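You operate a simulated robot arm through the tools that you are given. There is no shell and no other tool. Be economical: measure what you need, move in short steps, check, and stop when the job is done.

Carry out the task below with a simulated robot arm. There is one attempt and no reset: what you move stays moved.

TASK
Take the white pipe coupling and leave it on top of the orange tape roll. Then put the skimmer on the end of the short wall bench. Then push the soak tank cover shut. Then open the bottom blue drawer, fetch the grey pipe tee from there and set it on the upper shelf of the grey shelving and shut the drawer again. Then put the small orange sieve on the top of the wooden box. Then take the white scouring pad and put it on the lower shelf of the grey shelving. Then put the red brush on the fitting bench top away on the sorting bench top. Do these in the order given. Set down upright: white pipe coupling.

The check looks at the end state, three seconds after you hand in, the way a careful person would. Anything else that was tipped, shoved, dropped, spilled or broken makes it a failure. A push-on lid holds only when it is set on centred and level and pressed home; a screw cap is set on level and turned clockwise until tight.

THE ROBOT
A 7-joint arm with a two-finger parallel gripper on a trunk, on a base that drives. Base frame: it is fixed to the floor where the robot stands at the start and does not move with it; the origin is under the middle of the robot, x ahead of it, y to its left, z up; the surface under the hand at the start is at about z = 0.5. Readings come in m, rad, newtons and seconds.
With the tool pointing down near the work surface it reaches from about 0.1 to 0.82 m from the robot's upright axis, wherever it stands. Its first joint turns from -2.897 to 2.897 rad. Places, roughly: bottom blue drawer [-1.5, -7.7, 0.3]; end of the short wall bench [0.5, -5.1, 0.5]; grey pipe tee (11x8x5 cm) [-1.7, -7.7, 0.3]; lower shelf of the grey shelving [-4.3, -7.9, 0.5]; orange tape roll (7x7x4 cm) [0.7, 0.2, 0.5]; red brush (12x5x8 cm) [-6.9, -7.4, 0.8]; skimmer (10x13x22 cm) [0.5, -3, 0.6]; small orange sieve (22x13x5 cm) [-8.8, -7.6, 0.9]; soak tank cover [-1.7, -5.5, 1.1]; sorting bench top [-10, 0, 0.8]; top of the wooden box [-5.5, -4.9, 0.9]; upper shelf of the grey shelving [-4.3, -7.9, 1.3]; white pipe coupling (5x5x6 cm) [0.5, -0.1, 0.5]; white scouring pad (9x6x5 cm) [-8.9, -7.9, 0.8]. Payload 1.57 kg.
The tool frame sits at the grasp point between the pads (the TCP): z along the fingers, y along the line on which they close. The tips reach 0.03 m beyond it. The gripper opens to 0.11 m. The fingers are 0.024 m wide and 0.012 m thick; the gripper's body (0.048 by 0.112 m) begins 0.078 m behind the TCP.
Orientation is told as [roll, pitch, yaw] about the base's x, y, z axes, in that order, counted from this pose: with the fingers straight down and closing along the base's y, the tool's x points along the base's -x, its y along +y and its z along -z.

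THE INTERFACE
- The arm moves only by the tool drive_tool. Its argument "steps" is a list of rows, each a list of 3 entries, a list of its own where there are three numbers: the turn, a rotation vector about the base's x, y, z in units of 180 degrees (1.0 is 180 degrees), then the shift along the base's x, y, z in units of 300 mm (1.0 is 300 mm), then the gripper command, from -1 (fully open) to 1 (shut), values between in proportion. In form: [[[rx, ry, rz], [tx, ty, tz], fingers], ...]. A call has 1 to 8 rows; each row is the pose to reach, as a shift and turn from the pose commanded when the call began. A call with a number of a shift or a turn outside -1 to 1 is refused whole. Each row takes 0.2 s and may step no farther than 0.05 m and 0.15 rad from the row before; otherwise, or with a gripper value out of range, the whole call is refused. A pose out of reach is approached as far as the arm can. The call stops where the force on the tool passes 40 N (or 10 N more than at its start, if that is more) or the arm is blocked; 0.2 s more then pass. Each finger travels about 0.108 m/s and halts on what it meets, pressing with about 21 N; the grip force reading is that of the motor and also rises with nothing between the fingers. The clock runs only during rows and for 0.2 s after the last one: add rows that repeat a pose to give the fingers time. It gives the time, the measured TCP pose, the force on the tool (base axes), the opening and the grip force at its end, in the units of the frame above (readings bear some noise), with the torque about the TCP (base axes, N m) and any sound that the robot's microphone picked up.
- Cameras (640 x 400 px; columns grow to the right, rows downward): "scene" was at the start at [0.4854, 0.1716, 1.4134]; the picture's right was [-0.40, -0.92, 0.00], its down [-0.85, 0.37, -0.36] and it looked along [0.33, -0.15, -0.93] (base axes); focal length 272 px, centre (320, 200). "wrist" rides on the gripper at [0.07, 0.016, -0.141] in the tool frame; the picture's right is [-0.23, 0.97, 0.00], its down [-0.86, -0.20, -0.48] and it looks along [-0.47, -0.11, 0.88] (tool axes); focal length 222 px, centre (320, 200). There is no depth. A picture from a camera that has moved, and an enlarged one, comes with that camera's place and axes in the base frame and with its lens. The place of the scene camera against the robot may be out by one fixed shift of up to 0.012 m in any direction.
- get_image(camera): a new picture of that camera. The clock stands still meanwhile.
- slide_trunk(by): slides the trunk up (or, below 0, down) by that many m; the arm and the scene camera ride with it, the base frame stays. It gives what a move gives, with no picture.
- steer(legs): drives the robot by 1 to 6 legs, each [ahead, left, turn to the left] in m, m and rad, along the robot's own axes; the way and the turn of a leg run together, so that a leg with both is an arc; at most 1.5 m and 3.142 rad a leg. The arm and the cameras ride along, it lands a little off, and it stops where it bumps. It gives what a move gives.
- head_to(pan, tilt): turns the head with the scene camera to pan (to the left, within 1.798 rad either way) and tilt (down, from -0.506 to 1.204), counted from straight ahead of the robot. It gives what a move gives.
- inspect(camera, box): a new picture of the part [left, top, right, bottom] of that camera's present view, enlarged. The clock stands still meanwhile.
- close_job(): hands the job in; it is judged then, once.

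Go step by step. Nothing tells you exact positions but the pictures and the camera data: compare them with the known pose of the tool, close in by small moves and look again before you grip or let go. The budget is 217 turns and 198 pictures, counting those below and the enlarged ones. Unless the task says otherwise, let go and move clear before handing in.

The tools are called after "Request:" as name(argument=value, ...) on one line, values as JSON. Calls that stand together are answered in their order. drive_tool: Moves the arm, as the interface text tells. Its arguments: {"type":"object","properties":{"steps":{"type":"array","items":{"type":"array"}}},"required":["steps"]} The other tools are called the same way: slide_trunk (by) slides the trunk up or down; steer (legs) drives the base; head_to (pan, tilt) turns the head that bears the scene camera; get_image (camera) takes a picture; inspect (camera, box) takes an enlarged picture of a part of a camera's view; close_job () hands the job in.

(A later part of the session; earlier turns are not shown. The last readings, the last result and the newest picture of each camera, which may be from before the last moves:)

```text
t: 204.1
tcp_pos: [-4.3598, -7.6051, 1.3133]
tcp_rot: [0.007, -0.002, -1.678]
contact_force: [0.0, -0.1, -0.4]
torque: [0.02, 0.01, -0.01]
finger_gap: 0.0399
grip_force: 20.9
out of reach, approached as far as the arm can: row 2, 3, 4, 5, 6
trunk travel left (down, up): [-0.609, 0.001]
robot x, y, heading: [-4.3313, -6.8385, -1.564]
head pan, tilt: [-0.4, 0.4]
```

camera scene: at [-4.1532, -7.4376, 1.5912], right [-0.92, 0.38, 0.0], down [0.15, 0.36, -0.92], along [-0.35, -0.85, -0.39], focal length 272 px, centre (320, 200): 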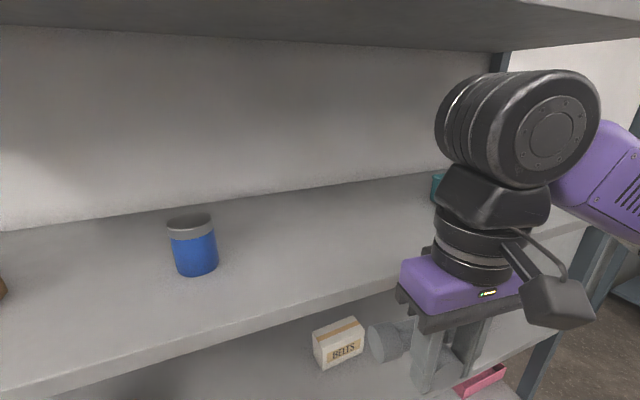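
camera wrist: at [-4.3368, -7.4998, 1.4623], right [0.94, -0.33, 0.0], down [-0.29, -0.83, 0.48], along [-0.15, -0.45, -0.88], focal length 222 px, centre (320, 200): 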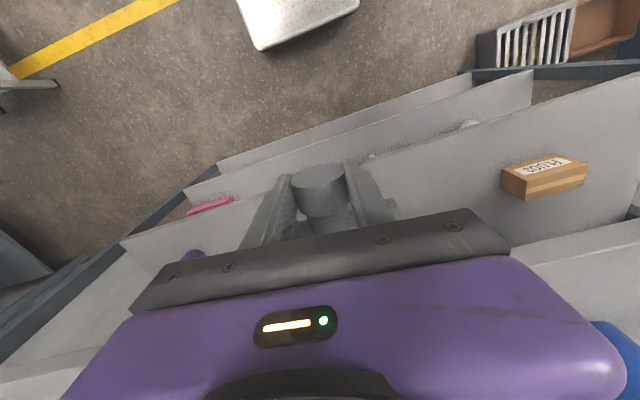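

Tool-down can't get above z ≈ 1.33, so I'll set the tee on the middle shelf (z ≈ 0.89) and regrasp it with a horizontal tool. I'll lower and strafe to a free spot near x = -4.62.

Request:
slide_trunk(by=-0.3)

Request:
steer(legs=[[0, -0.26, 0]])

Request:
head_to(pan=-0.2, tilt=0.6)

Request:
get_image(camera="scene")

Request:
get_image(camera="wrist")

```text
t: 207.1
tcp_pos: [-4.3608, -7.6063, 1.0127]
tcp_rot: [0.008, -0.004, -1.676]
contact_force: [-0.8, 0.1, -1.3]
torque: [0.04, -0.02, -0.03]
finger_gap: 0.0395
grip_force: 21.2
trunk travel left (down, up): [-0.309, 0.301]
robot x, y, heading: [-4.3256, -6.8426, -1.562]
head pan, tilt: [-0.4, 0.4]
```

```text
t: 209.0
tcp_pos: [-4.6167, -7.6083, 1.0123]
tcp_rot: [0.008, -0.004, -1.672]
contact_force: [0.0, -0.6, -1.2]
torque: [0.03, -0.01, -0.01]
finger_gap: 0.0395
grip_force: 20.4
trunk travel left (down, up): [-0.309, 0.301]
robot x, y, heading: [-4.5875, -6.84, -1.564]
head pan, tilt: [-0.4, 0.4]
```

```text
t: 209.7
tcp_pos: [-4.6167, -7.6078, 1.0132]
tcp_rot: [0.009, -0.004, -1.673]
contact_force: [0.4, 0.3, -1.1]
torque: [0.05, -0.03, 0.01]
finger_gap: 0.0396
grip_force: 20.9
trunk travel left (down, up): [-0.309, 0.301]
robot x, y, heading: [-4.5852, -6.8418, -1.562]
head pan, tilt: [-0.201, 0.6]
```

```text
100 pictures are left
camera scene: at [-4.3926, -7.36, 1.2731], right [-0.98, 0.19, 0.0], down [0.11, 0.55, -0.83], along [-0.16, -0.81, -0.56], focal length 272 px, centre (320, 200)
```

scene: 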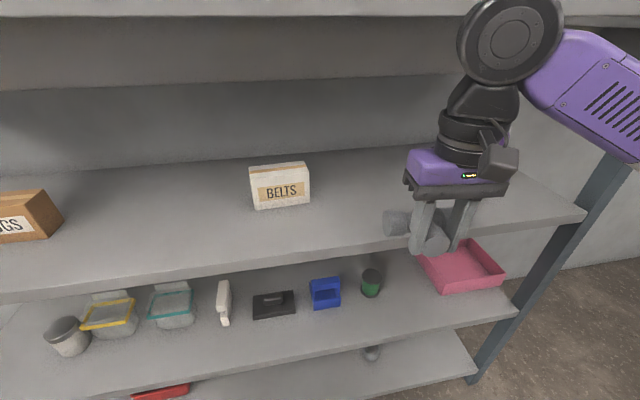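

```text
99 pictures are left
camera wrist: at [-4.5945, -7.5402, 1.1543], right [0.95, -0.33, 0.01], down [-0.29, -0.83, 0.48], along [-0.15, -0.46, -0.88], focal length 222 px, centre (320, 200)
```

wrist: 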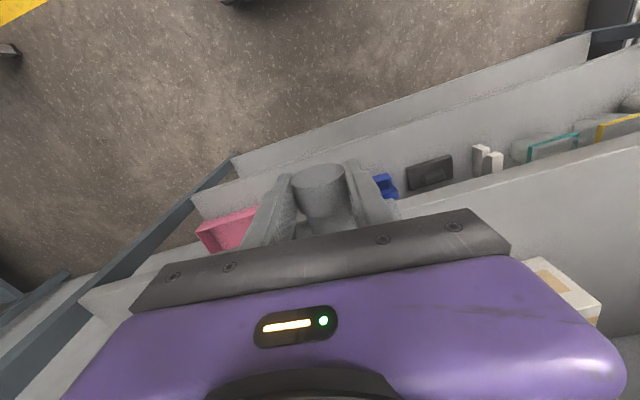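

The middle shelf is free here. I'll lower to about 3 cm above shelf level, then roll forward.

Request:
drive_tool(steps=[[[0, 0, 0], [0, 0, -0.1], 1], [[0, 0, 0], [0, 0, -0.18], 1], [[0, 0, 0], [0, 0, -0.18], 1]])

Request:
inspect(camera="scene", box=[360, 130, 560, 300])

```text
t: 210.5
tcp_pos: [-4.6165, -7.6071, 0.9591]
tcp_rot: [0.008, -0.006, -1.675]
contact_force: [0.4, 0.6, -0.6]
torque: [0.04, 0.01, 0.01]
finger_gap: 0.0397
grip_force: 21.0
trunk travel left (down, up): [-0.309, 0.301]
robot x, y, heading: [-4.5864, -6.8387, -1.56]
head pan, tilt: [-0.201, 0.6]
```

```text
2.35 times, centred on (460, 215) of scene
camera zoom: at [-4.3926, -7.36, 1.273], right [-0.98, 0.19, 0.0], down [0.11, 0.55, -0.83], along [-0.16, -0.81, -0.56], focal length 640 px, centre (-9, 165)
```

zoom: 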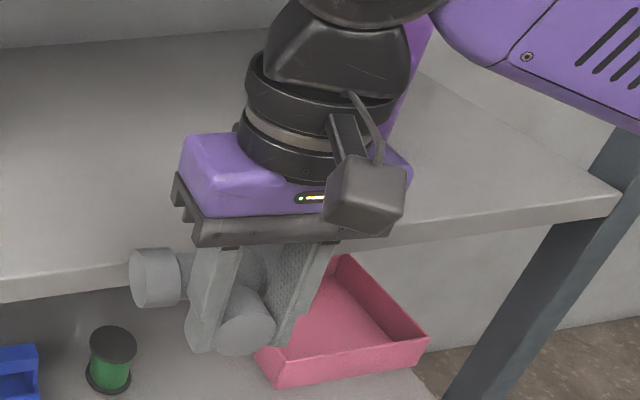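

Shelf height is between 0.87 and 0.905. I'll raise 1.3 cm for margin and roll forward while watching.

Request:
drive_tool(steps=[[[0, 0, 0], [0, 0, 0.045], 1], [[0, 0, 0], [0, 0, 0.045], 1]])

Request:
steer(legs=[[0.1, 0, 0]])

Request:
get_image(camera="scene")

```text
t: 211.1
tcp_pos: [-4.6163, -7.6067, 0.9738]
tcp_rot: [0.007, -0.004, -1.673]
contact_force: [-0.5, -0.8, -1.6]
torque: [0.07, 0.0, -0.02]
finger_gap: 0.0397
grip_force: 21.0
trunk travel left (down, up): [-0.309, 0.301]
robot x, y, heading: [-4.5894, -6.839, -1.563]
head pan, tilt: [-0.201, 0.6]
```

```text
t: 212.3
tcp_pos: [-4.6174, -7.7093, 0.9743]
tcp_rot: [0.01, -0.004, -1.673]
contact_force: [0.6, -0.7, -0.8]
torque: [0.07, 0.0, 0.0]
finger_gap: 0.0395
grip_force: 20.8
trunk travel left (down, up): [-0.309, 0.301]
robot x, y, heading: [-4.5816, -6.9453, -1.564]
head pan, tilt: [-0.201, 0.6]
```

```text
97 pictures are left
camera scene: at [-4.3929, -7.4619, 1.273], right [-0.98, 0.19, 0.0], down [0.11, 0.55, -0.83], along [-0.16, -0.81, -0.57], focal length 272 px, centre (320, 200)
```

scene: 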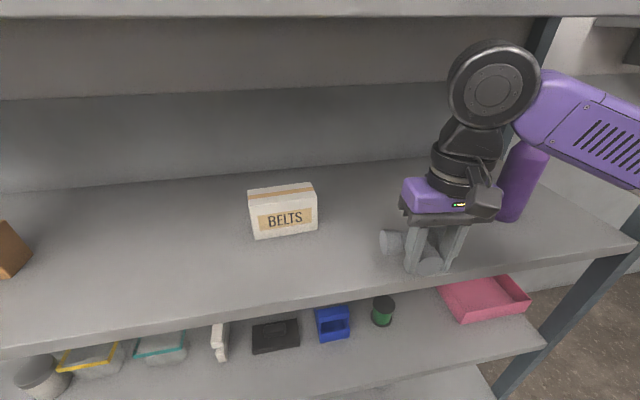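

Tee is clear of the shelf top, and the wrist is close to the underside of the shelf above. I'll lower slightly and roll forward another 9 cm.

Request:
drive_tool(steps=[[[0, 0, 0], [0, 0, -0.05], 1], [[0, 0, 0], [0, 0, -0.05], 1]])

Request:
steer(legs=[[0.09, 0, 0]])

Request:
drive_tool(steps=[[[0, 0, 0], [0, 0, -0.03], 1], [[0, 0, 0], [0, 0, -0.06], 1], [[0, 0, 0], [0, 0, -0.08], 1]])

Request:
get_image(camera="scene")

```text
t: 212.9
tcp_pos: [-4.6157, -7.7094, 0.9583]
tcp_rot: [0.009, -0.002, -1.675]
contact_force: [-0.1, -0.1, 0.0]
torque: [0.02, 0.01, 0.04]
finger_gap: 0.0393
grip_force: 20.7
trunk travel left (down, up): [-0.309, 0.301]
robot x, y, heading: [-4.587, -6.9471, -1.56]
head pan, tilt: [-0.201, 0.6]
```

```text
t: 214.0
tcp_pos: [-4.6162, -7.7996, 0.9585]
tcp_rot: [0.008, -0.004, -1.676]
contact_force: [-0.3, -0.1, -1.0]
torque: [0.03, -0.01, 0.01]
finger_gap: 0.0393
grip_force: 21.6
trunk travel left (down, up): [-0.309, 0.301]
robot x, y, heading: [-4.5824, -7.0344, -1.567]
head pan, tilt: [-0.201, 0.6]
```

```text
t: 214.8
tcp_pos: [-4.6176, -7.8, 0.934]
tcp_rot: [0.008, -0.004, -1.675]
contact_force: [0.4, 0.8, 0.9]
torque: [-0.07, 0.14, 0.01]
finger_gap: 0.0395
grip_force: 20.9
trunk travel left (down, up): [-0.309, 0.301]
robot x, y, heading: [-4.5881, -7.0352, -1.566]
head pan, tilt: [-0.201, 0.6]
```

```text
96 pictures are left
camera scene: at [-4.3925, -7.5522, 1.2731], right [-0.98, 0.19, 0.0], down [0.11, 0.55, -0.83], along [-0.16, -0.81, -0.56], focal length 272 px, centre (320, 200)
```

scene: 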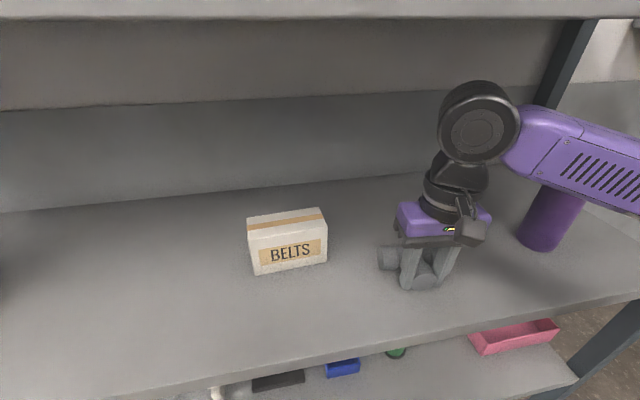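

Request:
drive_tool(steps=[[[0, 0, 0], [0, 0, -0.015], 1], [[0, 0, 0], [0, 0, -0.03], 1], [[0, 0, 0], [0, 0, -0.045], 1], [[0, 0, 0], [0, 0, -0.045], 1]])

Request:
get_image(camera="wrist")

```text
t: 215.4
tcp_pos: [-4.6166, -7.7995, 0.9293]
tcp_rot: [0.01, -0.012, -1.674]
contact_force: [1.6, 9.2, 21.8]
torque: [0.59, 0.43, -0.27]
finger_gap: 0.0396
grip_force: 20.8
trunk travel left (down, up): [-0.309, 0.301]
robot x, y, heading: [-4.5854, -7.0335, -1.567]
head pan, tilt: [-0.201, 0.6]
stopped in row 3: the force on the tool passed its limit at 48 N (the readings are from after the stop); the commanded pose is now the measured one
```

```text
95 pictures are left
camera wrist: at [-4.5944, -7.7313, 1.0712], right [0.94, -0.33, 0.01], down [-0.29, -0.82, 0.49], along [-0.15, -0.46, -0.87], focal length 222 px, centre (320, 200)
```

wrist: 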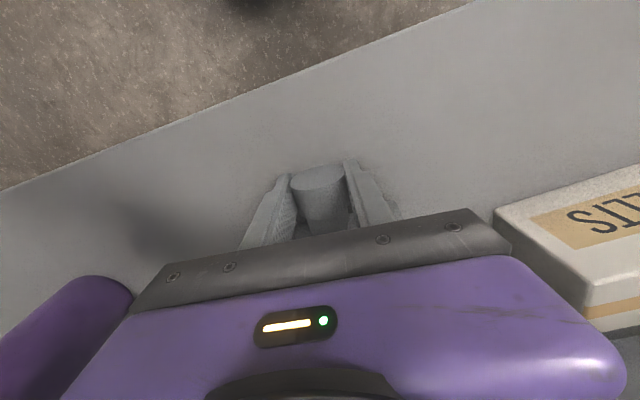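

The tee rests on the middle shelf. I'll release, rise 4.5 cm and back the base out.

Request:
drive_tool(steps=[[[0, 0, 0], [0, 0, 0.005], 0.1], [[0, 0, 0], [0, 0, 0.005], -0.1], [[0, 0, 0], [0, 0, 0.005], -0.1], [[0, 0, 0], [0, 0, 0.06], -0.1], [[0, 0, 0], [0, 0, 0.14], -0.1], [[0, 0, 0], [0, 0, 0.15], -0.1]])

Request:
steer(legs=[[-0.3, 0, 0]])

Request:
get_image(camera="scene")

```text
t: 216.8
tcp_pos: [-4.6174, -7.8019, 0.9725]
tcp_rot: [0.009, -0.011, -1.675]
contact_force: [-0.5, -0.7, -0.4]
torque: [0.02, -0.01, -0.01]
finger_gap: 0.0605
grip_force: 0.0
trunk travel left (down, up): [-0.309, 0.301]
robot x, y, heading: [-4.5848, -7.0312, -1.565]
head pan, tilt: [-0.201, 0.6]
```

```text
t: 218.9
tcp_pos: [-4.6211, -7.5004, 0.9726]
tcp_rot: [0.009, -0.01, -1.677]
contact_force: [1.6, 0.3, -0.4]
torque: [-0.03, 0.02, -0.03]
finger_gap: 0.0603
grip_force: 0.1
trunk travel left (down, up): [-0.309, 0.301]
robot x, y, heading: [-4.5833, -6.7345, -1.568]
head pan, tilt: [-0.201, 0.6]
```

```text
94 pictures are left
camera scene: at [-4.3951, -7.2513, 1.273], right [-0.98, 0.2, 0.0], down [0.11, 0.55, -0.83], along [-0.16, -0.81, -0.56], focal length 272 px, centre (320, 200)
```

scene: 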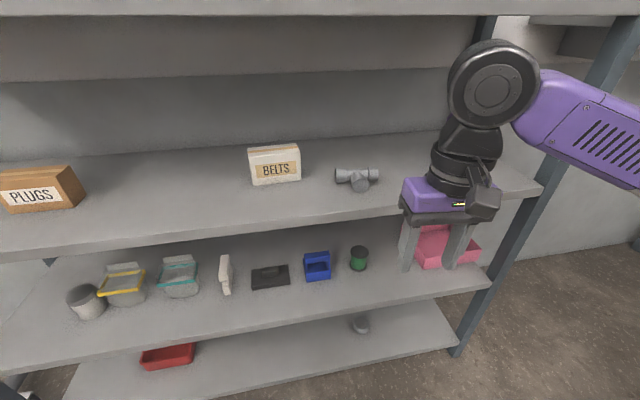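

The tee lies flat on the middle shelf with its stem facing me. I'll pitch the tool forward by 70° and come in along the stem.

Request:
drive_tool(steps=[[[-0.043, 0.0045, 0], [0, 0, 0], -0.1], [[-0.086, 0.009, 0], [0, 0, 0], -0.1], [[-0.129, 0.0136, 0], [0, 0, 0], -0.1], [[-0.172, 0.018, 0], [0, 0, 0], -0.1], [[-0.215, 0.0227, 0], [0, 0, 0], -0.1], [[-0.258, 0.027, 0], [0, 0, 0], -0.1], [[-0.301, 0.0318, 0], [0, 0, 0], -0.1], [[-0.344, 0.036, 0], [0, 0, 0], -0.1]])

Request:
drive_tool(steps=[[[-0.043, 0.0045, 0], [0.02, 0, 0], -0.1], [[-0.043, 0.0045, 0], [0.05, 0, 0], -0.1]])

Request:
get_image(camera="scene")

Request:
get_image(camera="wrist")

```text
t: 220.7
tcp_pos: [-4.6215, -7.5334, 0.9671]
tcp_rot: [0.013, -1.101, -1.68]
contact_force: [-0.4, 0.2, 0.1]
torque: [-0.01, -0.01, 0.0]
finger_gap: 0.0602
grip_force: 0.0
out of reach, approached as far as the arm can: row 7, 8
trunk travel left (down, up): [-0.309, 0.301]
robot x, y, heading: [-4.5851, -6.7318, -1.571]
head pan, tilt: [-0.201, 0.6]
```

```text
t: 221.3
tcp_pos: [-4.6076, -7.5383, 0.9648]
tcp_rot: [0.017, -1.234, -1.686]
contact_force: [-0.1, -0.1, -0.2]
torque: [-0.01, -0.01, 0.02]
finger_gap: 0.0607
grip_force: 0.0
out of reach, approached as far as the arm can: row 1, 2
trunk travel left (down, up): [-0.309, 0.301]
robot x, y, heading: [-4.5856, -6.7319, -1.57]
head pan, tilt: [-0.201, 0.6]
```

```text
93 pictures are left
camera scene: at [-4.3952, -7.2514, 1.273], right [-0.98, 0.2, 0.0], down [0.11, 0.55, -0.83], along [-0.16, -0.81, -0.56], focal length 272 px, centre (320, 200)
```

scene: 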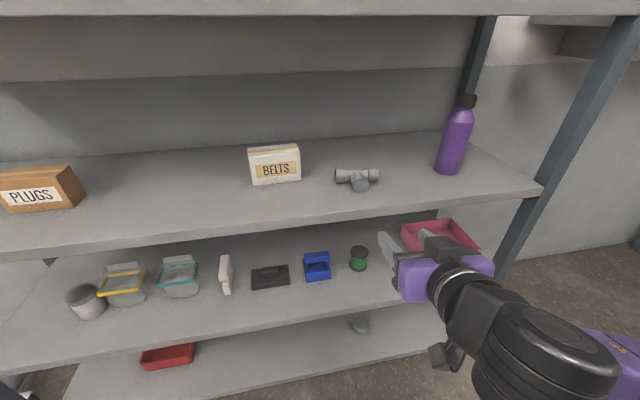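

```text
92 pictures are left
camera wrist: at [-4.5766, -7.3854, 0.9468], right [0.96, -0.17, 0.22], down [-0.19, 0.19, 0.96], along [-0.2, -0.97, 0.15], focal length 222 px, centre (320, 200)
```

wrist: 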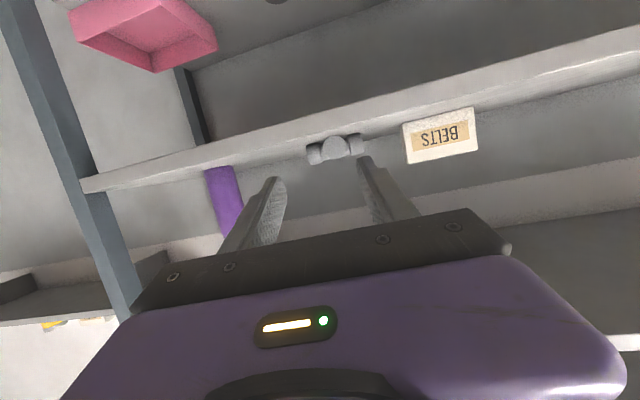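

Tee stem is at about (-4.610, -7.786, 0.922). I'll lower to that height and roll forward in two stages.

Request:
drive_tool(steps=[[[0, 0, 0], [-0.005, 0.05, -0.06], -0.1], [[0, 0, 0], [-0.005, 0.05, -0.12], -0.1], [[0, 0, 0], [-0.005, 0.05, -0.12], -0.1]])

Request:
steer(legs=[[0.16, 0, 0]])

Request:
get_image(camera="scene")

Request:
get_image(camera="wrist")

```text
t: 222.1
tcp_pos: [-4.6098, -7.5239, 0.9289]
tcp_rot: [0.016, -1.233, -1.683]
contact_force: [0.3, -0.5, 0.4]
torque: [-0.01, -0.01, 0.02]
finger_gap: 0.0603
grip_force: 0.0
out of reach, approached as far as the arm can: row 1
trunk travel left (down, up): [-0.309, 0.301]
robot x, y, heading: [-4.5841, -6.7321, -1.57]
head pan, tilt: [-0.201, 0.6]
```

```text
t: 223.5
tcp_pos: [-4.6075, -7.6861, 0.9296]
tcp_rot: [0.016, -1.233, -1.68]
contact_force: [-0.6, 0.0, 0.2]
torque: [0.02, 0.01, -0.02]
finger_gap: 0.0608
grip_force: 0.0
trunk travel left (down, up): [-0.309, 0.301]
robot x, y, heading: [-4.588, -6.8939, -1.562]
head pan, tilt: [-0.201, 0.6]
```

```text
91 pictures are left
camera scene: at [-4.3932, -7.4113, 1.273], right [-0.98, 0.19, 0.0], down [0.11, 0.55, -0.83], along [-0.16, -0.81, -0.56], focal length 272 px, centre (320, 200)
```

scene: 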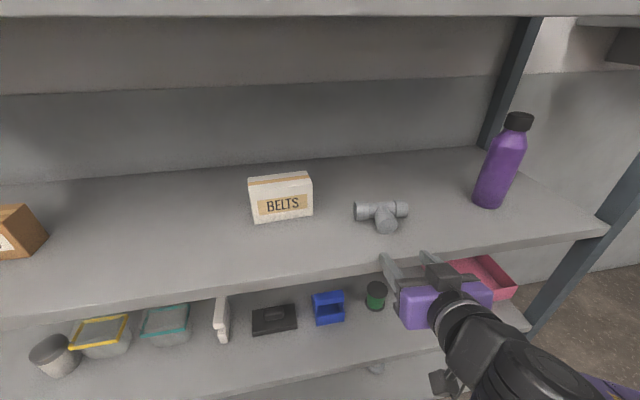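

```text
90 pictures are left
camera wrist: at [-4.5764, -7.5319, 0.9107], right [0.96, -0.17, 0.22], down [-0.19, 0.19, 0.96], along [-0.2, -0.97, 0.15], focal length 222 px, centre (320, 200)
```

wrist: 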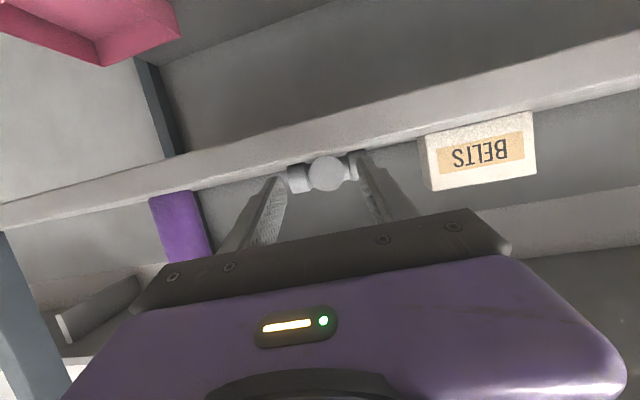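

Aligned with the stem. I'll trim x and z, then roll forward the last 9.5 cm.

Request:
drive_tool(steps=[[[0, 0, 0], [-0.022, 0, 0.01], -0.1], [[0, 0, 0], [-0.022, 0, 0.01], -0.1]])

Request:
steer(legs=[[0.095, 0, 0]])

Request:
get_image(camera="scene")

Request:
get_image(camera="wrist")

```text
t: 224.1
tcp_pos: [-4.6144, -7.6869, 0.932]
tcp_rot: [0.017, -1.234, -1.679]
contact_force: [0.0, 0.7, -0.2]
torque: [-0.04, 0.0, 0.02]
finger_gap: 0.0606
grip_force: 0.0
trunk travel left (down, up): [-0.309, 0.301]
robot x, y, heading: [-4.5845, -6.8905, -1.567]
head pan, tilt: [-0.201, 0.6]
```

```text
t: 225.2
tcp_pos: [-4.613, -7.7832, 0.9324]
tcp_rot: [0.016, -1.231, -1.679]
contact_force: [1.1, 0.3, -0.4]
torque: [0.0, -0.01, 0.01]
finger_gap: 0.0603
grip_force: 0.0
trunk travel left (down, up): [-0.309, 0.301]
robot x, y, heading: [-4.5877, -6.9883, -1.565]
head pan, tilt: [-0.201, 0.6]
```

```text
89 pictures are left
camera scene: at [-4.3923, -7.5086, 1.273], right [-0.98, 0.19, 0.0], down [0.11, 0.55, -0.83], along [-0.16, -0.81, -0.56], focal length 272 px, centre (320, 200)
```

scene: 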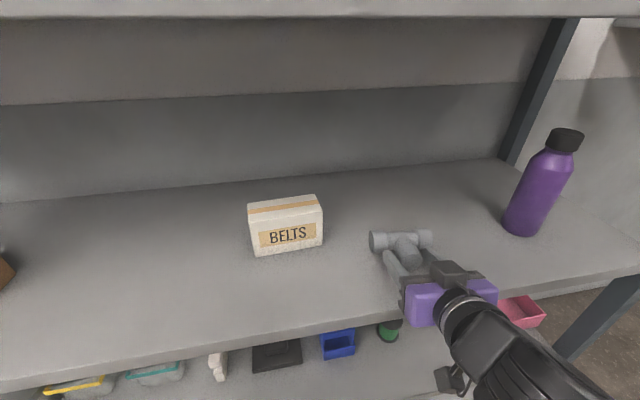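

```text
88 pictures are left
camera wrist: at [-4.5821, -7.63, 0.9139], right [0.96, -0.17, 0.22], down [-0.19, 0.19, 0.96], along [-0.2, -0.97, 0.15], focal length 222 px, centre (320, 200)
```

wrist: 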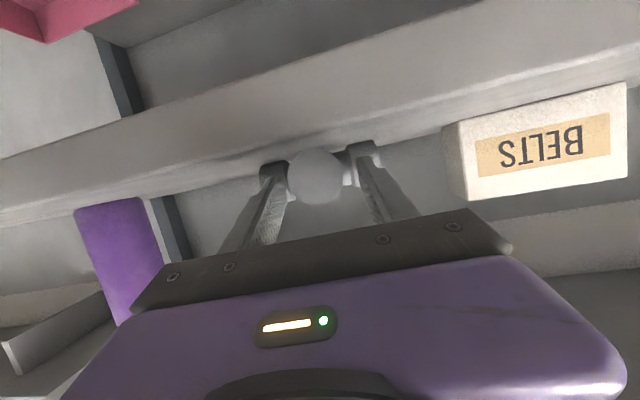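

The fingers straddle the stem. I'll close, lift slightly and verify.

Request:
drive_tool(steps=[[[0, 0, 0], [0, 0, 0], 0.2], [[0, 0, 0], [0, 0, 0], 0.6], [[0, 0, 0], [0, 0, 0], 1], [[0, 0, 0], [0, 0, 0], 1], [[0, 0, 0], [0, 0, 0.05], 1], [[0, 0, 0], [0, 0, 0.12], 1], [[0, 0, 0], [0, 0, 0.15], 1]])

Request:
get_image(camera="scene")

```text
t: 226.8
tcp_pos: [-4.6124, -7.799, 0.9712]
tcp_rot: [0.018, -1.232, -1.68]
contact_force: [0.0, 0.7, -0.9]
torque: [0.03, -0.02, -0.01]
finger_gap: 0.0397
grip_force: 21.2
out of reach, approached as far as the arm can: row 5, 6, 7
trunk travel left (down, up): [-0.309, 0.301]
robot x, y, heading: [-4.584, -6.9897, -1.568]
head pan, tilt: [-0.201, 0.6]
```

```text
87 pictures are left
camera scene: at [-4.3923, -7.5085, 1.273], right [-0.98, 0.19, 0.0], down [0.11, 0.55, -0.83], along [-0.16, -0.81, -0.56], focal length 272 px, centre (320, 200)
```

scene: 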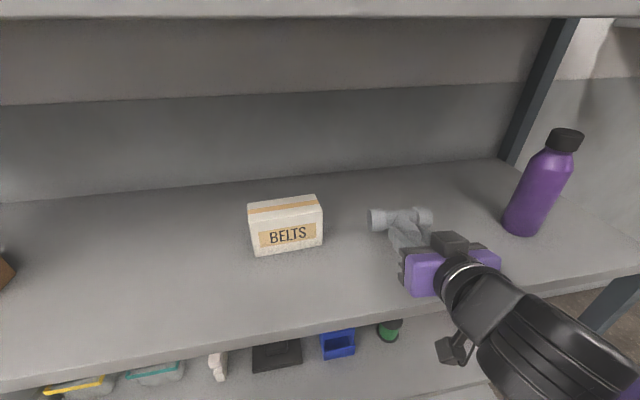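

The tee is held level. I'll back out, raise the trunk and arm, and shift left to x ≈ -4.37.

Request:
steer(legs=[[-0.3, 0, 0], [0, 0.24, 0]])

Request:
slide_trunk(by=0.3)

Request:
drive_tool(steps=[[[0, 0, 0], [0, 0, 0.12], 1], [[0, 0, 0], [0, 0, 0.24], 1], [[0, 0, 0], [0, 0, 0.36], 1], [[0, 0, 0], [0, 0, 0.44], 1], [[0, 0, 0], [0, 0, 0.44], 1]])

Request:
get_image(camera="scene")

Request:
get_image(camera="wrist")

```text
t: 230.2
tcp_pos: [-4.3751, -7.4984, 0.971]
tcp_rot: [0.015, -1.235, -1.676]
contact_force: [-0.4, -0.1, -1.7]
torque: [0.03, 0.02, -0.03]
finger_gap: 0.0392
grip_force: 21.2
trunk travel left (down, up): [-0.309, 0.301]
robot x, y, heading: [-4.3474, -6.688, -1.562]
head pan, tilt: [-0.201, 0.6]
```

```text
t: 233.2
tcp_pos: [-4.375, -7.4985, 1.2719]
tcp_rot: [0.016, -1.232, -1.677]
contact_force: [-0.1, 0.0, -0.5]
torque: [0.04, 0.03, 0.0]
finger_gap: 0.0392
grip_force: 20.9
trunk travel left (down, up): [-0.609, 0.001]
robot x, y, heading: [-4.3466, -6.6914, -1.563]
head pan, tilt: [-0.201, 0.6]
```

```text
t: 234.4
tcp_pos: [-4.3729, -7.5049, 1.4043]
tcp_rot: [0.015, -1.232, -1.677]
contact_force: [-0.4, 0.0, -1.8]
torque: [0.0, 0.04, 0.0]
finger_gap: 0.0393
grip_force: 21.5
out of reach, approached as far as the arm can: row 1, 2, 3, 4, 5
trunk travel left (down, up): [-0.609, 0.001]
robot x, y, heading: [-4.3452, -6.6895, -1.566]
head pan, tilt: [-0.201, 0.6]
```

```text
86 pictures are left
camera scene: at [-4.1541, -7.2084, 1.573], right [-0.98, 0.19, 0.0], down [0.11, 0.55, -0.83], along [-0.16, -0.81, -0.56], focal length 272 px, centre (320, 200)
```

scene: 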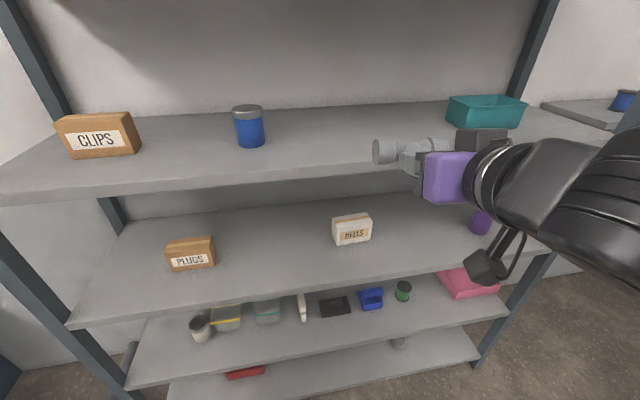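

```text
85 pictures are left
camera wrist: at [-4.3421, -7.3521, 1.3861], right [0.96, -0.16, 0.22], down [-0.19, 0.18, 0.96], along [-0.2, -0.97, 0.15], focal length 222 px, centre (320, 200)
```

wrist: 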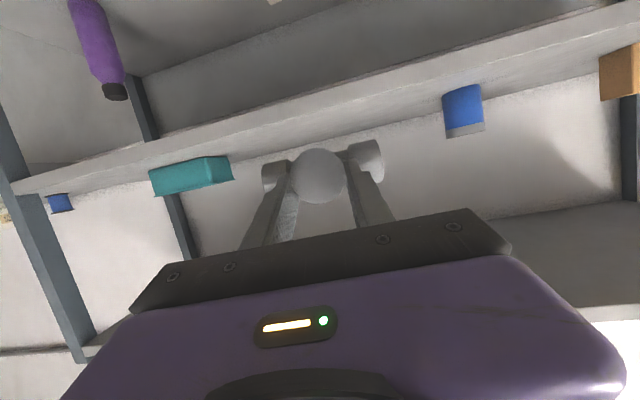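

I'll zoom in on the wrist view to pin down the upper shelf's height.

Request:
inspect(camera="wrist", box=[200, 70, 420, 210])

Request:
inspect(camera="scene", box=[280, 100, 480, 220])

```text
2.86 times, centred on (310, 140) of wrist
camera zoom: at [-4.3421, -7.3521, 1.3861], right [0.96, -0.16, 0.22], down [-0.19, 0.18, 0.96], along [-0.2, -0.97, 0.15], focal length 635 px, centre (349, 371)
```

zoom: 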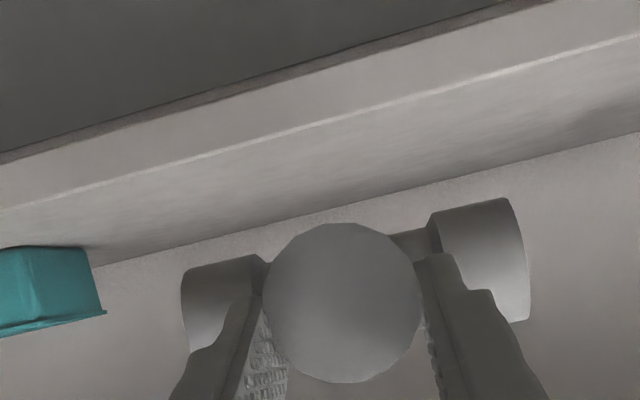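

```text
3.20 times, centred on (380, 160) of scene
camera zoom: at [-4.1541, -7.2084, 1.573], right [-0.98, 0.19, 0.0], down [0.11, 0.55, -0.83], along [-0.16, -0.81, -0.56], focal length 871 px, centre (128, 328)
```

zoom: 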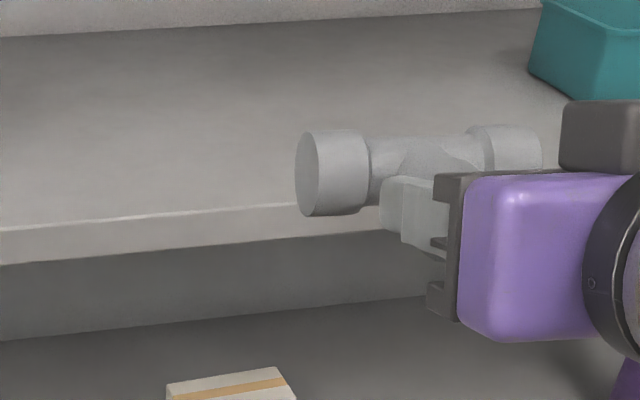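

Upper shelf top is at z ≈ 1.303, so the tee has about 7 cm of clearance. I'll roll forward 28 cm.

Request:
steer(legs=[[0.28, 0, 0]])

Request:
drive_tool(steps=[[[0, 0, 0], [0, 0, -0.08], 1], [[0, 0, 0], [0, 0, -0.16], 1], [[0, 0, 0], [0, 0, -0.19], 1]])

Request:
get_image(camera="scene")

Request:
get_image(camera="wrist")

```text
t: 236.4
tcp_pos: [-4.3704, -7.7857, 1.4039]
tcp_rot: [0.015, -1.234, -1.677]
contact_force: [-0.1, -0.6, -0.8]
torque: [0.06, 0.02, 0.02]
finger_gap: 0.0392
grip_force: 20.3
trunk travel left (down, up): [-0.609, 0.001]
robot x, y, heading: [-4.3474, -6.9715, -1.558]
head pan, tilt: [-0.201, 0.6]
```

```text
t: 237.2
tcp_pos: [-4.3708, -7.7911, 1.3483]
tcp_rot: [0.015, -1.232, -1.677]
contact_force: [-0.1, 0.1, -0.2]
torque: [0.04, -0.04, 0.03]
finger_gap: 0.0393
grip_force: 21.1
out of reach, approached as far as the arm can: row 1, 2, 3
trunk travel left (down, up): [-0.609, 0.001]
robot x, y, heading: [-4.3443, -6.9723, -1.563]
head pan, tilt: [-0.201, 0.6]
```

```text
82 pictures are left
camera scene: at [-4.1517, -7.4884, 1.573], right [-0.98, 0.19, 0.0], down [0.11, 0.55, -0.83], along [-0.16, -0.81, -0.56], focal length 272 px, centre (320, 200)
```

scene: 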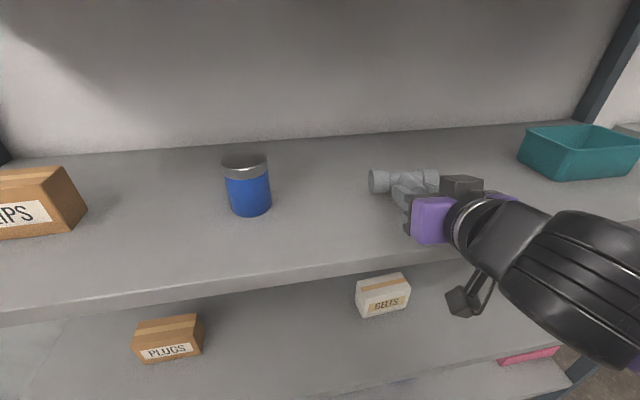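

```text
81 pictures are left
camera wrist: at [-4.3399, -7.637, 1.3293], right [0.96, -0.16, 0.22], down [-0.19, 0.18, 0.96], along [-0.2, -0.97, 0.15], focal length 222 px, centre (320, 200)
```

wrist: 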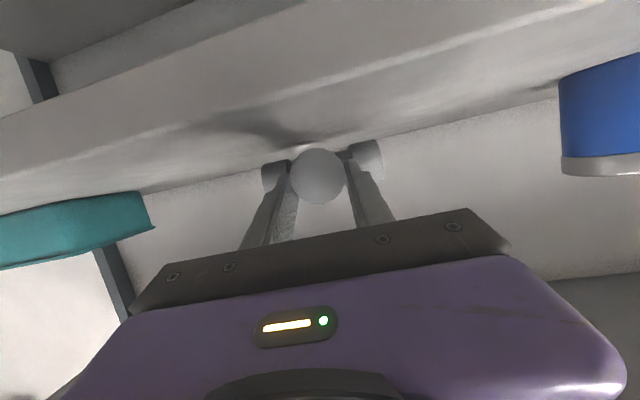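

Nearly down. I'll lower in millimetre steps until contact.

Request:
drive_tool(steps=[[[0, 0, 0], [0, 0, -0.02], 1], [[0, 0, 0], [0, 0, -0.035], 1], [[0, 0, 0], [0, 0, -0.045], 1], [[0, 0, 0], [0, 0, -0.055], 1], [[0, 0, 0], [0, 0, -0.065], 1], [[0, 0, 0], [0, 0, -0.065], 1]])

```text
t: 238.6
tcp_pos: [-4.3713, -7.7904, 1.3294]
tcp_rot: [0.017, -1.236, -1.678]
contact_force: [2.2, -1.7, 19.6]
torque: [-0.41, 0.11, 0.04]
finger_gap: 0.0402
grip_force: 20.9
trunk travel left (down, up): [-0.609, 0.001]
robot x, y, heading: [-4.3472, -6.972, -1.566]
head pan, tilt: [-0.201, 0.6]
```

Contact. I'll release and back straight out.

Request:
drive_tool(steps=[[[0, 0, 0], [0, 0, 0.008], 0.1], [[0, 0, 0], [0, 0, 0.008], -0.1], [[0, 0, 0], [0, 0, 0.008], -0.2], [[0, 0, 0], [0, 0, 0.008], -0.2]])

Request:
steer(legs=[[-0.25, 0, 0]])

Request:
get_image(camera="scene")

```text
t: 239.6
tcp_pos: [-4.3695, -7.7912, 1.3305]
tcp_rot: [0.014, -1.232, -1.677]
contact_force: [0.2, 0.2, 0.8]
torque: [0.01, 0.0, 0.03]
finger_gap: 0.0659
grip_force: 0.1
trunk travel left (down, up): [-0.609, 0.001]
robot x, y, heading: [-4.3447, -6.9702, -1.561]
head pan, tilt: [-0.201, 0.6]
```

```text
t: 241.4
tcp_pos: [-4.3728, -7.5381, 1.33]
tcp_rot: [0.017, -1.232, -1.678]
contact_force: [0.6, -0.5, -0.3]
torque: [-0.02, -0.01, 0.04]
finger_gap: 0.0659
grip_force: 0.1
trunk travel left (down, up): [-0.609, 0.001]
robot x, y, heading: [-4.3516, -6.7174, -1.56]
head pan, tilt: [-0.201, 0.6]
```

```text
80 pictures are left
camera scene: at [-4.1539, -7.2358, 1.5729], right [-0.98, 0.19, 0.0], down [0.11, 0.55, -0.82], along [-0.16, -0.81, -0.57], focal length 272 px, centre (320, 200)
```

scene: 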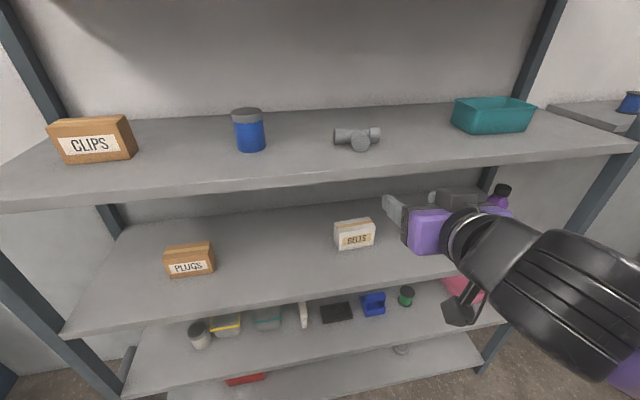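

The tee is on the upper shelf. Now I'll return to shut the drawer: retract the arm, then drive back along the aisle.

Request:
drive_tool(steps=[[[0, 0, 0], [0, 0.15, 0], 0.5], [[0, 0, 0], [0, 0.3, -0.05], 1], [[0, 0, 0], [0, 0.45, -0.15], 1], [[0, 0, 0], [0, 0.55, -0.25], 1], [[0, 0, 0], [0, 0.65, -0.35], 1], [[0, 0, 0], [0, 0.75, -0.45], 1]])

Request:
steer(legs=[[0.2, 0, 0], [0, 1.0, 0], [0, 0.95, 0], [-0.42, 0, 0], [0, 0.85, 0]])

Request:
get_image(camera="scene")

```text
refused: row 3 steps farther than a row can; nothing moved
```

```text
t: 246.5
tcp_pos: [-3.6178, -7.7331, 1.3306]
tcp_rot: [-0.004, -1.23, -1.708]
contact_force: [-22.4, 11.9, -1.3]
torque: [-0.21, -0.28, 0.58]
finger_gap: 0.0446
grip_force: 0.0
trunk travel left (down, up): [-0.609, 0.001]
robot x, y, heading: [-3.575, -6.9085, -1.559]
head pan, tilt: [-0.201, 0.6]
stopped in leg 2: the force on the tool passed its limit at 52 N (the readings are from after the stop); the commanded pose is now the measured one
```

```text
79 pictures are left
camera scene: at [-3.3813, -7.429, 1.5733], right [-0.98, 0.19, 0.0], down [0.11, 0.55, -0.83], along [-0.16, -0.81, -0.56], focal length 272 px, centre (320, 200)
```

scene: 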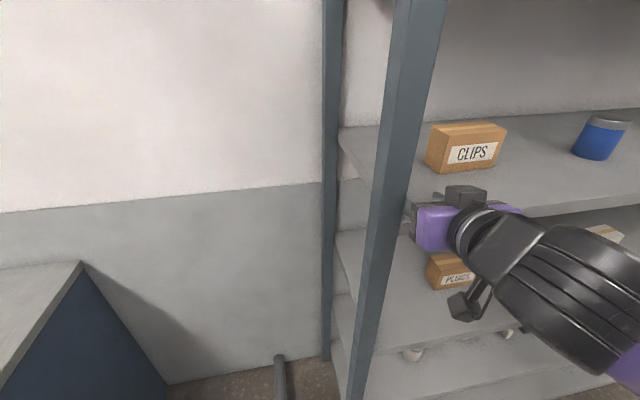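

The tool bumped the shelf post because my retract command was refused. Nothing looks disturbed. I'll back off to the right and away, then retract properly.

Request:
steer(legs=[[0, -0.06, 0], [-0.2, 0, 0]])

Request:
drive_tool(steps=[[[0, 0, 0], [0, 0.15, 0], 0.5], [[0, 0, 0], [0, 0.3, -0.05], 1], [[0, 0, 0], [0, 0.42, -0.15], 1], [[0, 0, 0], [0, 0.53, -0.25], 1], [[0, 0, 0], [0, 0.64, -0.35], 1], [[0, 0, 0], [0, 0.75, -0.45], 1]])

Request:
get_image(camera="scene")

```text
t: 248.4
tcp_pos: [-3.7619, -7.6689, 1.3301]
tcp_rot: [-0.005, -1.229, -1.798]
contact_force: [0.4, 0.4, -0.4]
torque: [-0.04, 0.02, -0.01]
finger_gap: 0.0658
grip_force: 0.0
trunk travel left (down, up): [-0.609, 0.001]
robot x, y, heading: [-3.6418, -6.8505, -1.663]
head pan, tilt: [-0.201, 0.6]
stopped in leg 2: the robot was blocked; the commanded pose is now the measured one
```

```text
t: 249.8
tcp_pos: [-3.7938, -7.4862, 1.0994]
tcp_rot: [-0.001, -1.231, -1.8]
contact_force: [-0.8, -0.4, -1.1]
torque: [0.01, 0.0, 0.03]
finger_gap: 0.0002
grip_force: 20.8
out of reach, approached as far as the arm can: row 1, 2, 3, 4, 5, 6
trunk travel left (down, up): [-0.609, 0.001]
robot x, y, heading: [-3.6402, -6.8489, -1.66]
head pan, tilt: [-0.201, 0.6]
```

```text
78 pictures are left
camera scene: at [-3.4997, -7.3887, 1.5728], right [-0.96, 0.29, 0.0], down [0.16, 0.54, -0.82], along [-0.24, -0.79, -0.57], focal length 272 px, centre (320, 200)
```

scene: 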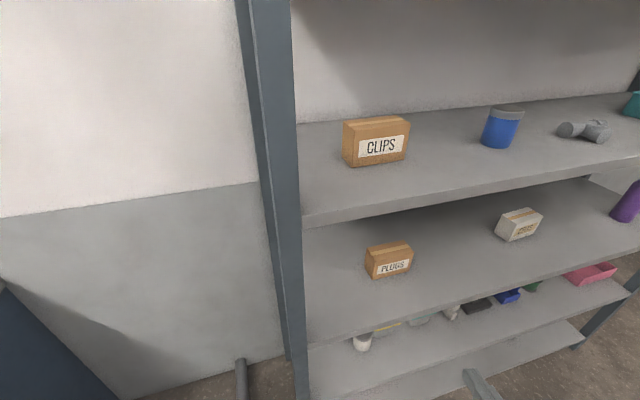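

The base rear touched the table behind, and the heading is off by 0.09. I'll ease forward and straighten, then continue left clear of the post.

Request:
steer(legs=[[0.08, 0, 0.09], [0, 0.62, 0], [0, 0.62, 0]])

Request:
head_to(pan=-1.79, tilt=0.5)

Request:
get_image(camera="scene")

```text
t: 257.1
tcp_pos: [-2.4915, -7.5801, 1.0992]
tcp_rot: [-0.003, -1.228, -1.719]
contact_force: [0.9, -0.2, 0.0]
torque: [-0.02, 0.0, -0.02]
finger_gap: 0.0001
grip_force: 21.3
trunk travel left (down, up): [-0.609, 0.001]
robot x, y, heading: [-2.3892, -6.9361, -1.583]
head pan, tilt: [-0.201, 0.6]
```

```text
t: 258.8
tcp_pos: [-2.4917, -7.5815, 1.0992]
tcp_rot: [-0.003, -1.229, -1.719]
contact_force: [-0.5, 0.6, -0.4]
torque: [0.01, -0.04, 0.01]
finger_gap: 0.0
grip_force: 20.6
trunk travel left (down, up): [-0.609, 0.001]
robot x, y, heading: [-2.3901, -6.9418, -1.581]
head pan, tilt: [-1.791, 0.499]
```

```text
77 pictures are left
camera scene: at [-2.2752, -7.3533, 1.5821], right [0.23, 0.97, 0.0], down [0.47, -0.11, -0.88], along [-0.85, 0.2, -0.48], focal length 272 px, centre (320, 200)
```

scene: 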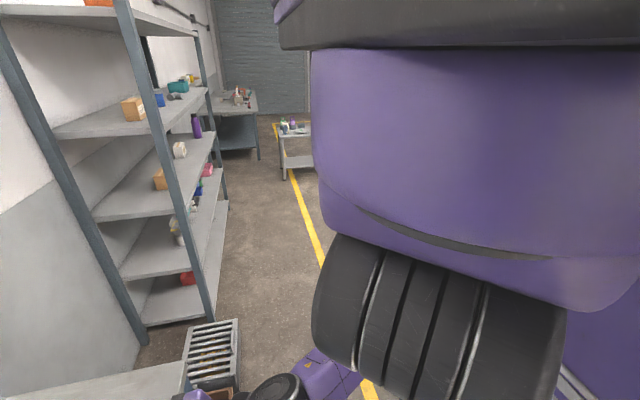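

I can't see the table past the arm. I'll carry on back to the drawer station.

Request:
steer(legs=[[-0.46, 0, 0.01], [0, 0.93, 0]])

Request:
head_to(pan=-0.4, tilt=0.9)

Request:
get_image(camera="scene")

```text
t: 266.0
tcp_pos: [-1.5489, -7.1229, 1.0979]
tcp_rot: [-0.005, -1.227, -1.7]
contact_force: [0.5, 0.5, -0.6]
torque: [0.03, 0.02, 0.0]
finger_gap: 0.0
grip_force: 21.3
trunk travel left (down, up): [-0.609, 0.001]
robot x, y, heading: [-1.4597, -6.4733, -1.566]
head pan, tilt: [-1.791, 0.499]
```

```text
t: 267.5
tcp_pos: [-1.548, -7.1205, 1.0983]
tcp_rot: [-0.002, -1.228, -1.7]
contact_force: [-0.8, 0.8, -0.8]
torque: [0.0, 0.0, -0.01]
finger_gap: 0.0
grip_force: 21.4
trunk travel left (down, up): [-0.609, 0.001]
robot x, y, heading: [-1.4552, -6.4799, -1.571]
head pan, tilt: [-0.4, 0.901]
```

```text
76 pictures are left
camera scene: at [-1.2774, -6.9795, 1.5482], right [-0.92, 0.39, 0.0], down [0.3, 0.72, -0.62], along [-0.24, -0.57, -0.78], focal length 272 px, centre (320, 200)
```

scene: 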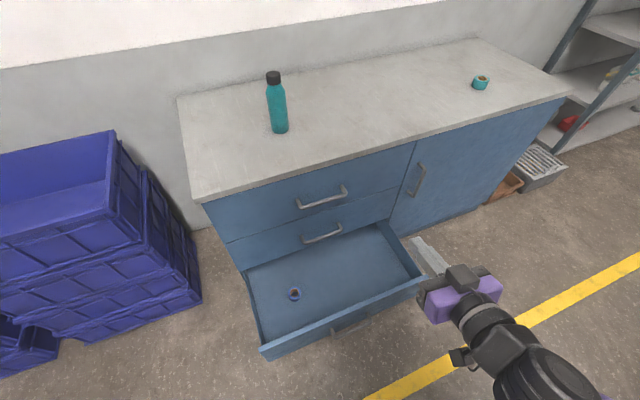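

The drawer is as I left it. I'll lower the trunk and arm to push the panel just above the handle.

Request:
slide_trunk(by=-0.4)

Request:
slide_trunk(by=-0.15)

Request:
drive_tool(steps=[[[0, 0, 0], [0, 0.1, -0.08], 1], [[0, 0, 0], [0, 0.2, -0.2], 1], [[0, 0, 0], [0, 0.2, -0.34], 1], [[0, 0, 0], [0.02, 0.2, -0.48], 1], [[0, 0, 0], [0.02, 0.2, -0.62], 1], [[0, 0, 0], [0.02, 0.2, -0.74], 1], [[0, 0, 0], [0.02, 0.2, -0.81], 1]])

Request:
get_image(camera="scene")

Request:
get_image(camera="wrist")

```text
t: 271.3
tcp_pos: [-1.5501, -7.1221, 0.6971]
tcp_rot: [-0.003, -1.228, -1.699]
contact_force: [-0.2, -0.9, 0.1]
torque: [0.01, 0.01, 0.03]
finger_gap: 0.0
grip_force: 20.7
trunk travel left (down, up): [-0.209, 0.401]
robot x, y, heading: [-1.4557, -6.4805, -1.567]
head pan, tilt: [-0.4, 0.901]
```

```text
t: 273.1
tcp_pos: [-1.549, -7.1217, 0.5493]
tcp_rot: [-0.003, -1.229, -1.7]
contact_force: [-0.3, 0.3, 0.5]
torque: [0.0, -0.02, -0.01]
finger_gap: 0.0001
grip_force: 20.9
trunk travel left (down, up): [-0.059, 0.551]
robot x, y, heading: [-1.4577, -6.4757, -1.564]
head pan, tilt: [-0.4, 0.901]
```

```text
t: 274.7
tcp_pos: [-1.542, -7.0605, 0.3077]
tcp_rot: [-0.003, -1.228, -1.7]
contact_force: [0.7, -0.5, 0.1]
torque: [0.02, -0.07, -0.02]
finger_gap: 0.0
grip_force: 20.8
trunk travel left (down, up): [-0.059, 0.551]
robot x, y, heading: [-1.4578, -6.4787, -1.565]
head pan, tilt: [-0.4, 0.901]
```

```text
75 pictures are left
camera scene: at [-1.2773, -6.9795, 0.9983], right [-0.92, 0.38, 0.0], down [0.3, 0.72, -0.62], along [-0.24, -0.57, -0.78], focal length 272 px, centre (320, 200)
```

scene: 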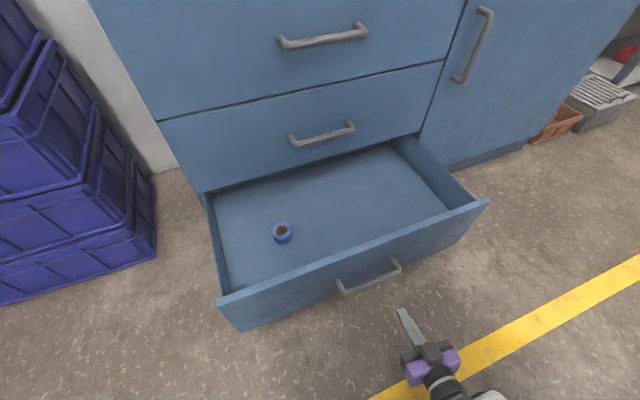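

```text
74 pictures are left
camera wrist: at [-1.5051, -6.9077, 0.2889], right [0.96, -0.2, 0.21], down [-0.17, 0.19, 0.97], along [-0.24, -0.96, 0.15], focal length 222 px, centre (320, 200)
```

wrist: 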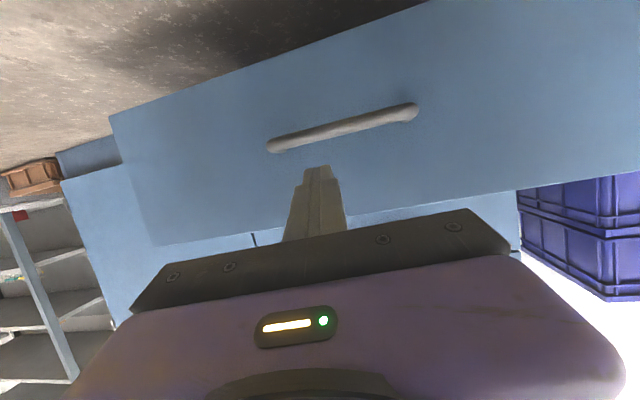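

The tip is lined up between bar and panel top. I'll push by driving forward.

Request:
steer(legs=[[0.46, 0, 0]])

Request:
get_image(camera="scene")

```text
t: 277.4
tcp_pos: [-1.537, -7.52, 0.3073]
tcp_rot: [-0.003, -1.231, -1.696]
contact_force: [0.2, 0.2, 0.1]
torque: [0.01, -0.01, -0.01]
finger_gap: 0.0001
grip_force: 20.8
trunk travel left (down, up): [-0.059, 0.551]
robot x, y, heading: [-1.4539, -6.9356, -1.564]
head pan, tilt: [-0.4, 0.901]
```

```text
73 pictures are left
camera scene: at [-1.2728, -7.4386, 0.9982], right [-0.92, 0.38, 0.0], down [0.3, 0.72, -0.62], along [-0.24, -0.57, -0.78], focal length 272 px, centre (320, 200)
```

scene: 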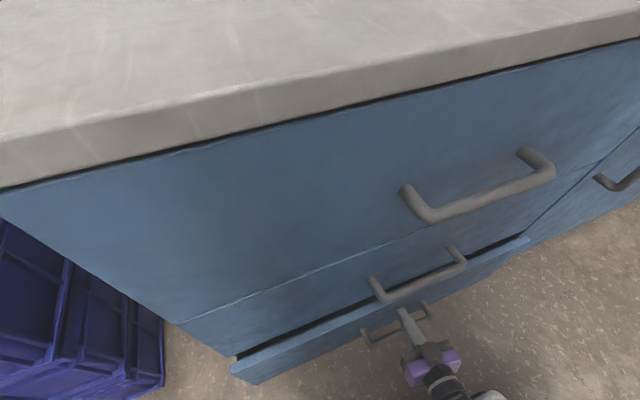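

It's almost shut. I'll keep pushing until it stops.

Request:
steer(legs=[[0.04, 0, 0], [0.03, 0, 0], [0.03, 0, 0]])

Request:
get_image(camera="scene")

```text
t: 278.4
tcp_pos: [-1.537, -7.5513, 0.3073]
tcp_rot: [-0.005, -1.228, -1.695]
contact_force: [0.6, 6.0, 4.0]
torque: [-0.16, -0.04, 0.04]
finger_gap: 0.0001
grip_force: 20.8
trunk travel left (down, up): [-0.059, 0.551]
robot x, y, heading: [-1.4541, -6.972, -1.565]
head pan, tilt: [-0.4, 0.901]
stopped in leg 1: the force on the tool passed its limit at 78 N (the readings are from after the stop); the commanded pose is now the measured one
```

```text
72 pictures are left
camera scene: at [-1.2727, -7.4732, 0.9982], right [-0.92, 0.38, 0.0], down [0.3, 0.72, -0.62], along [-0.24, -0.57, -0.78], focal length 272 px, centre (320, 200)
```

scene: 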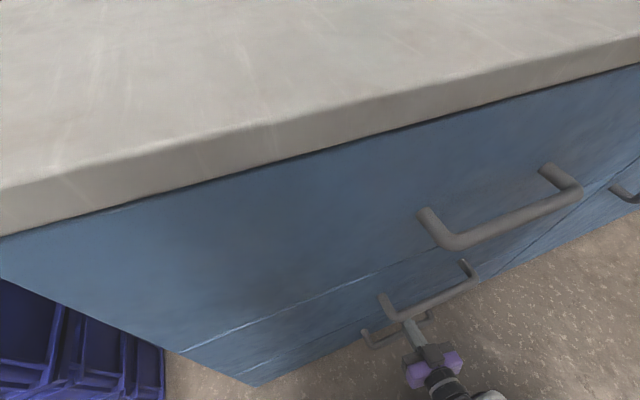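

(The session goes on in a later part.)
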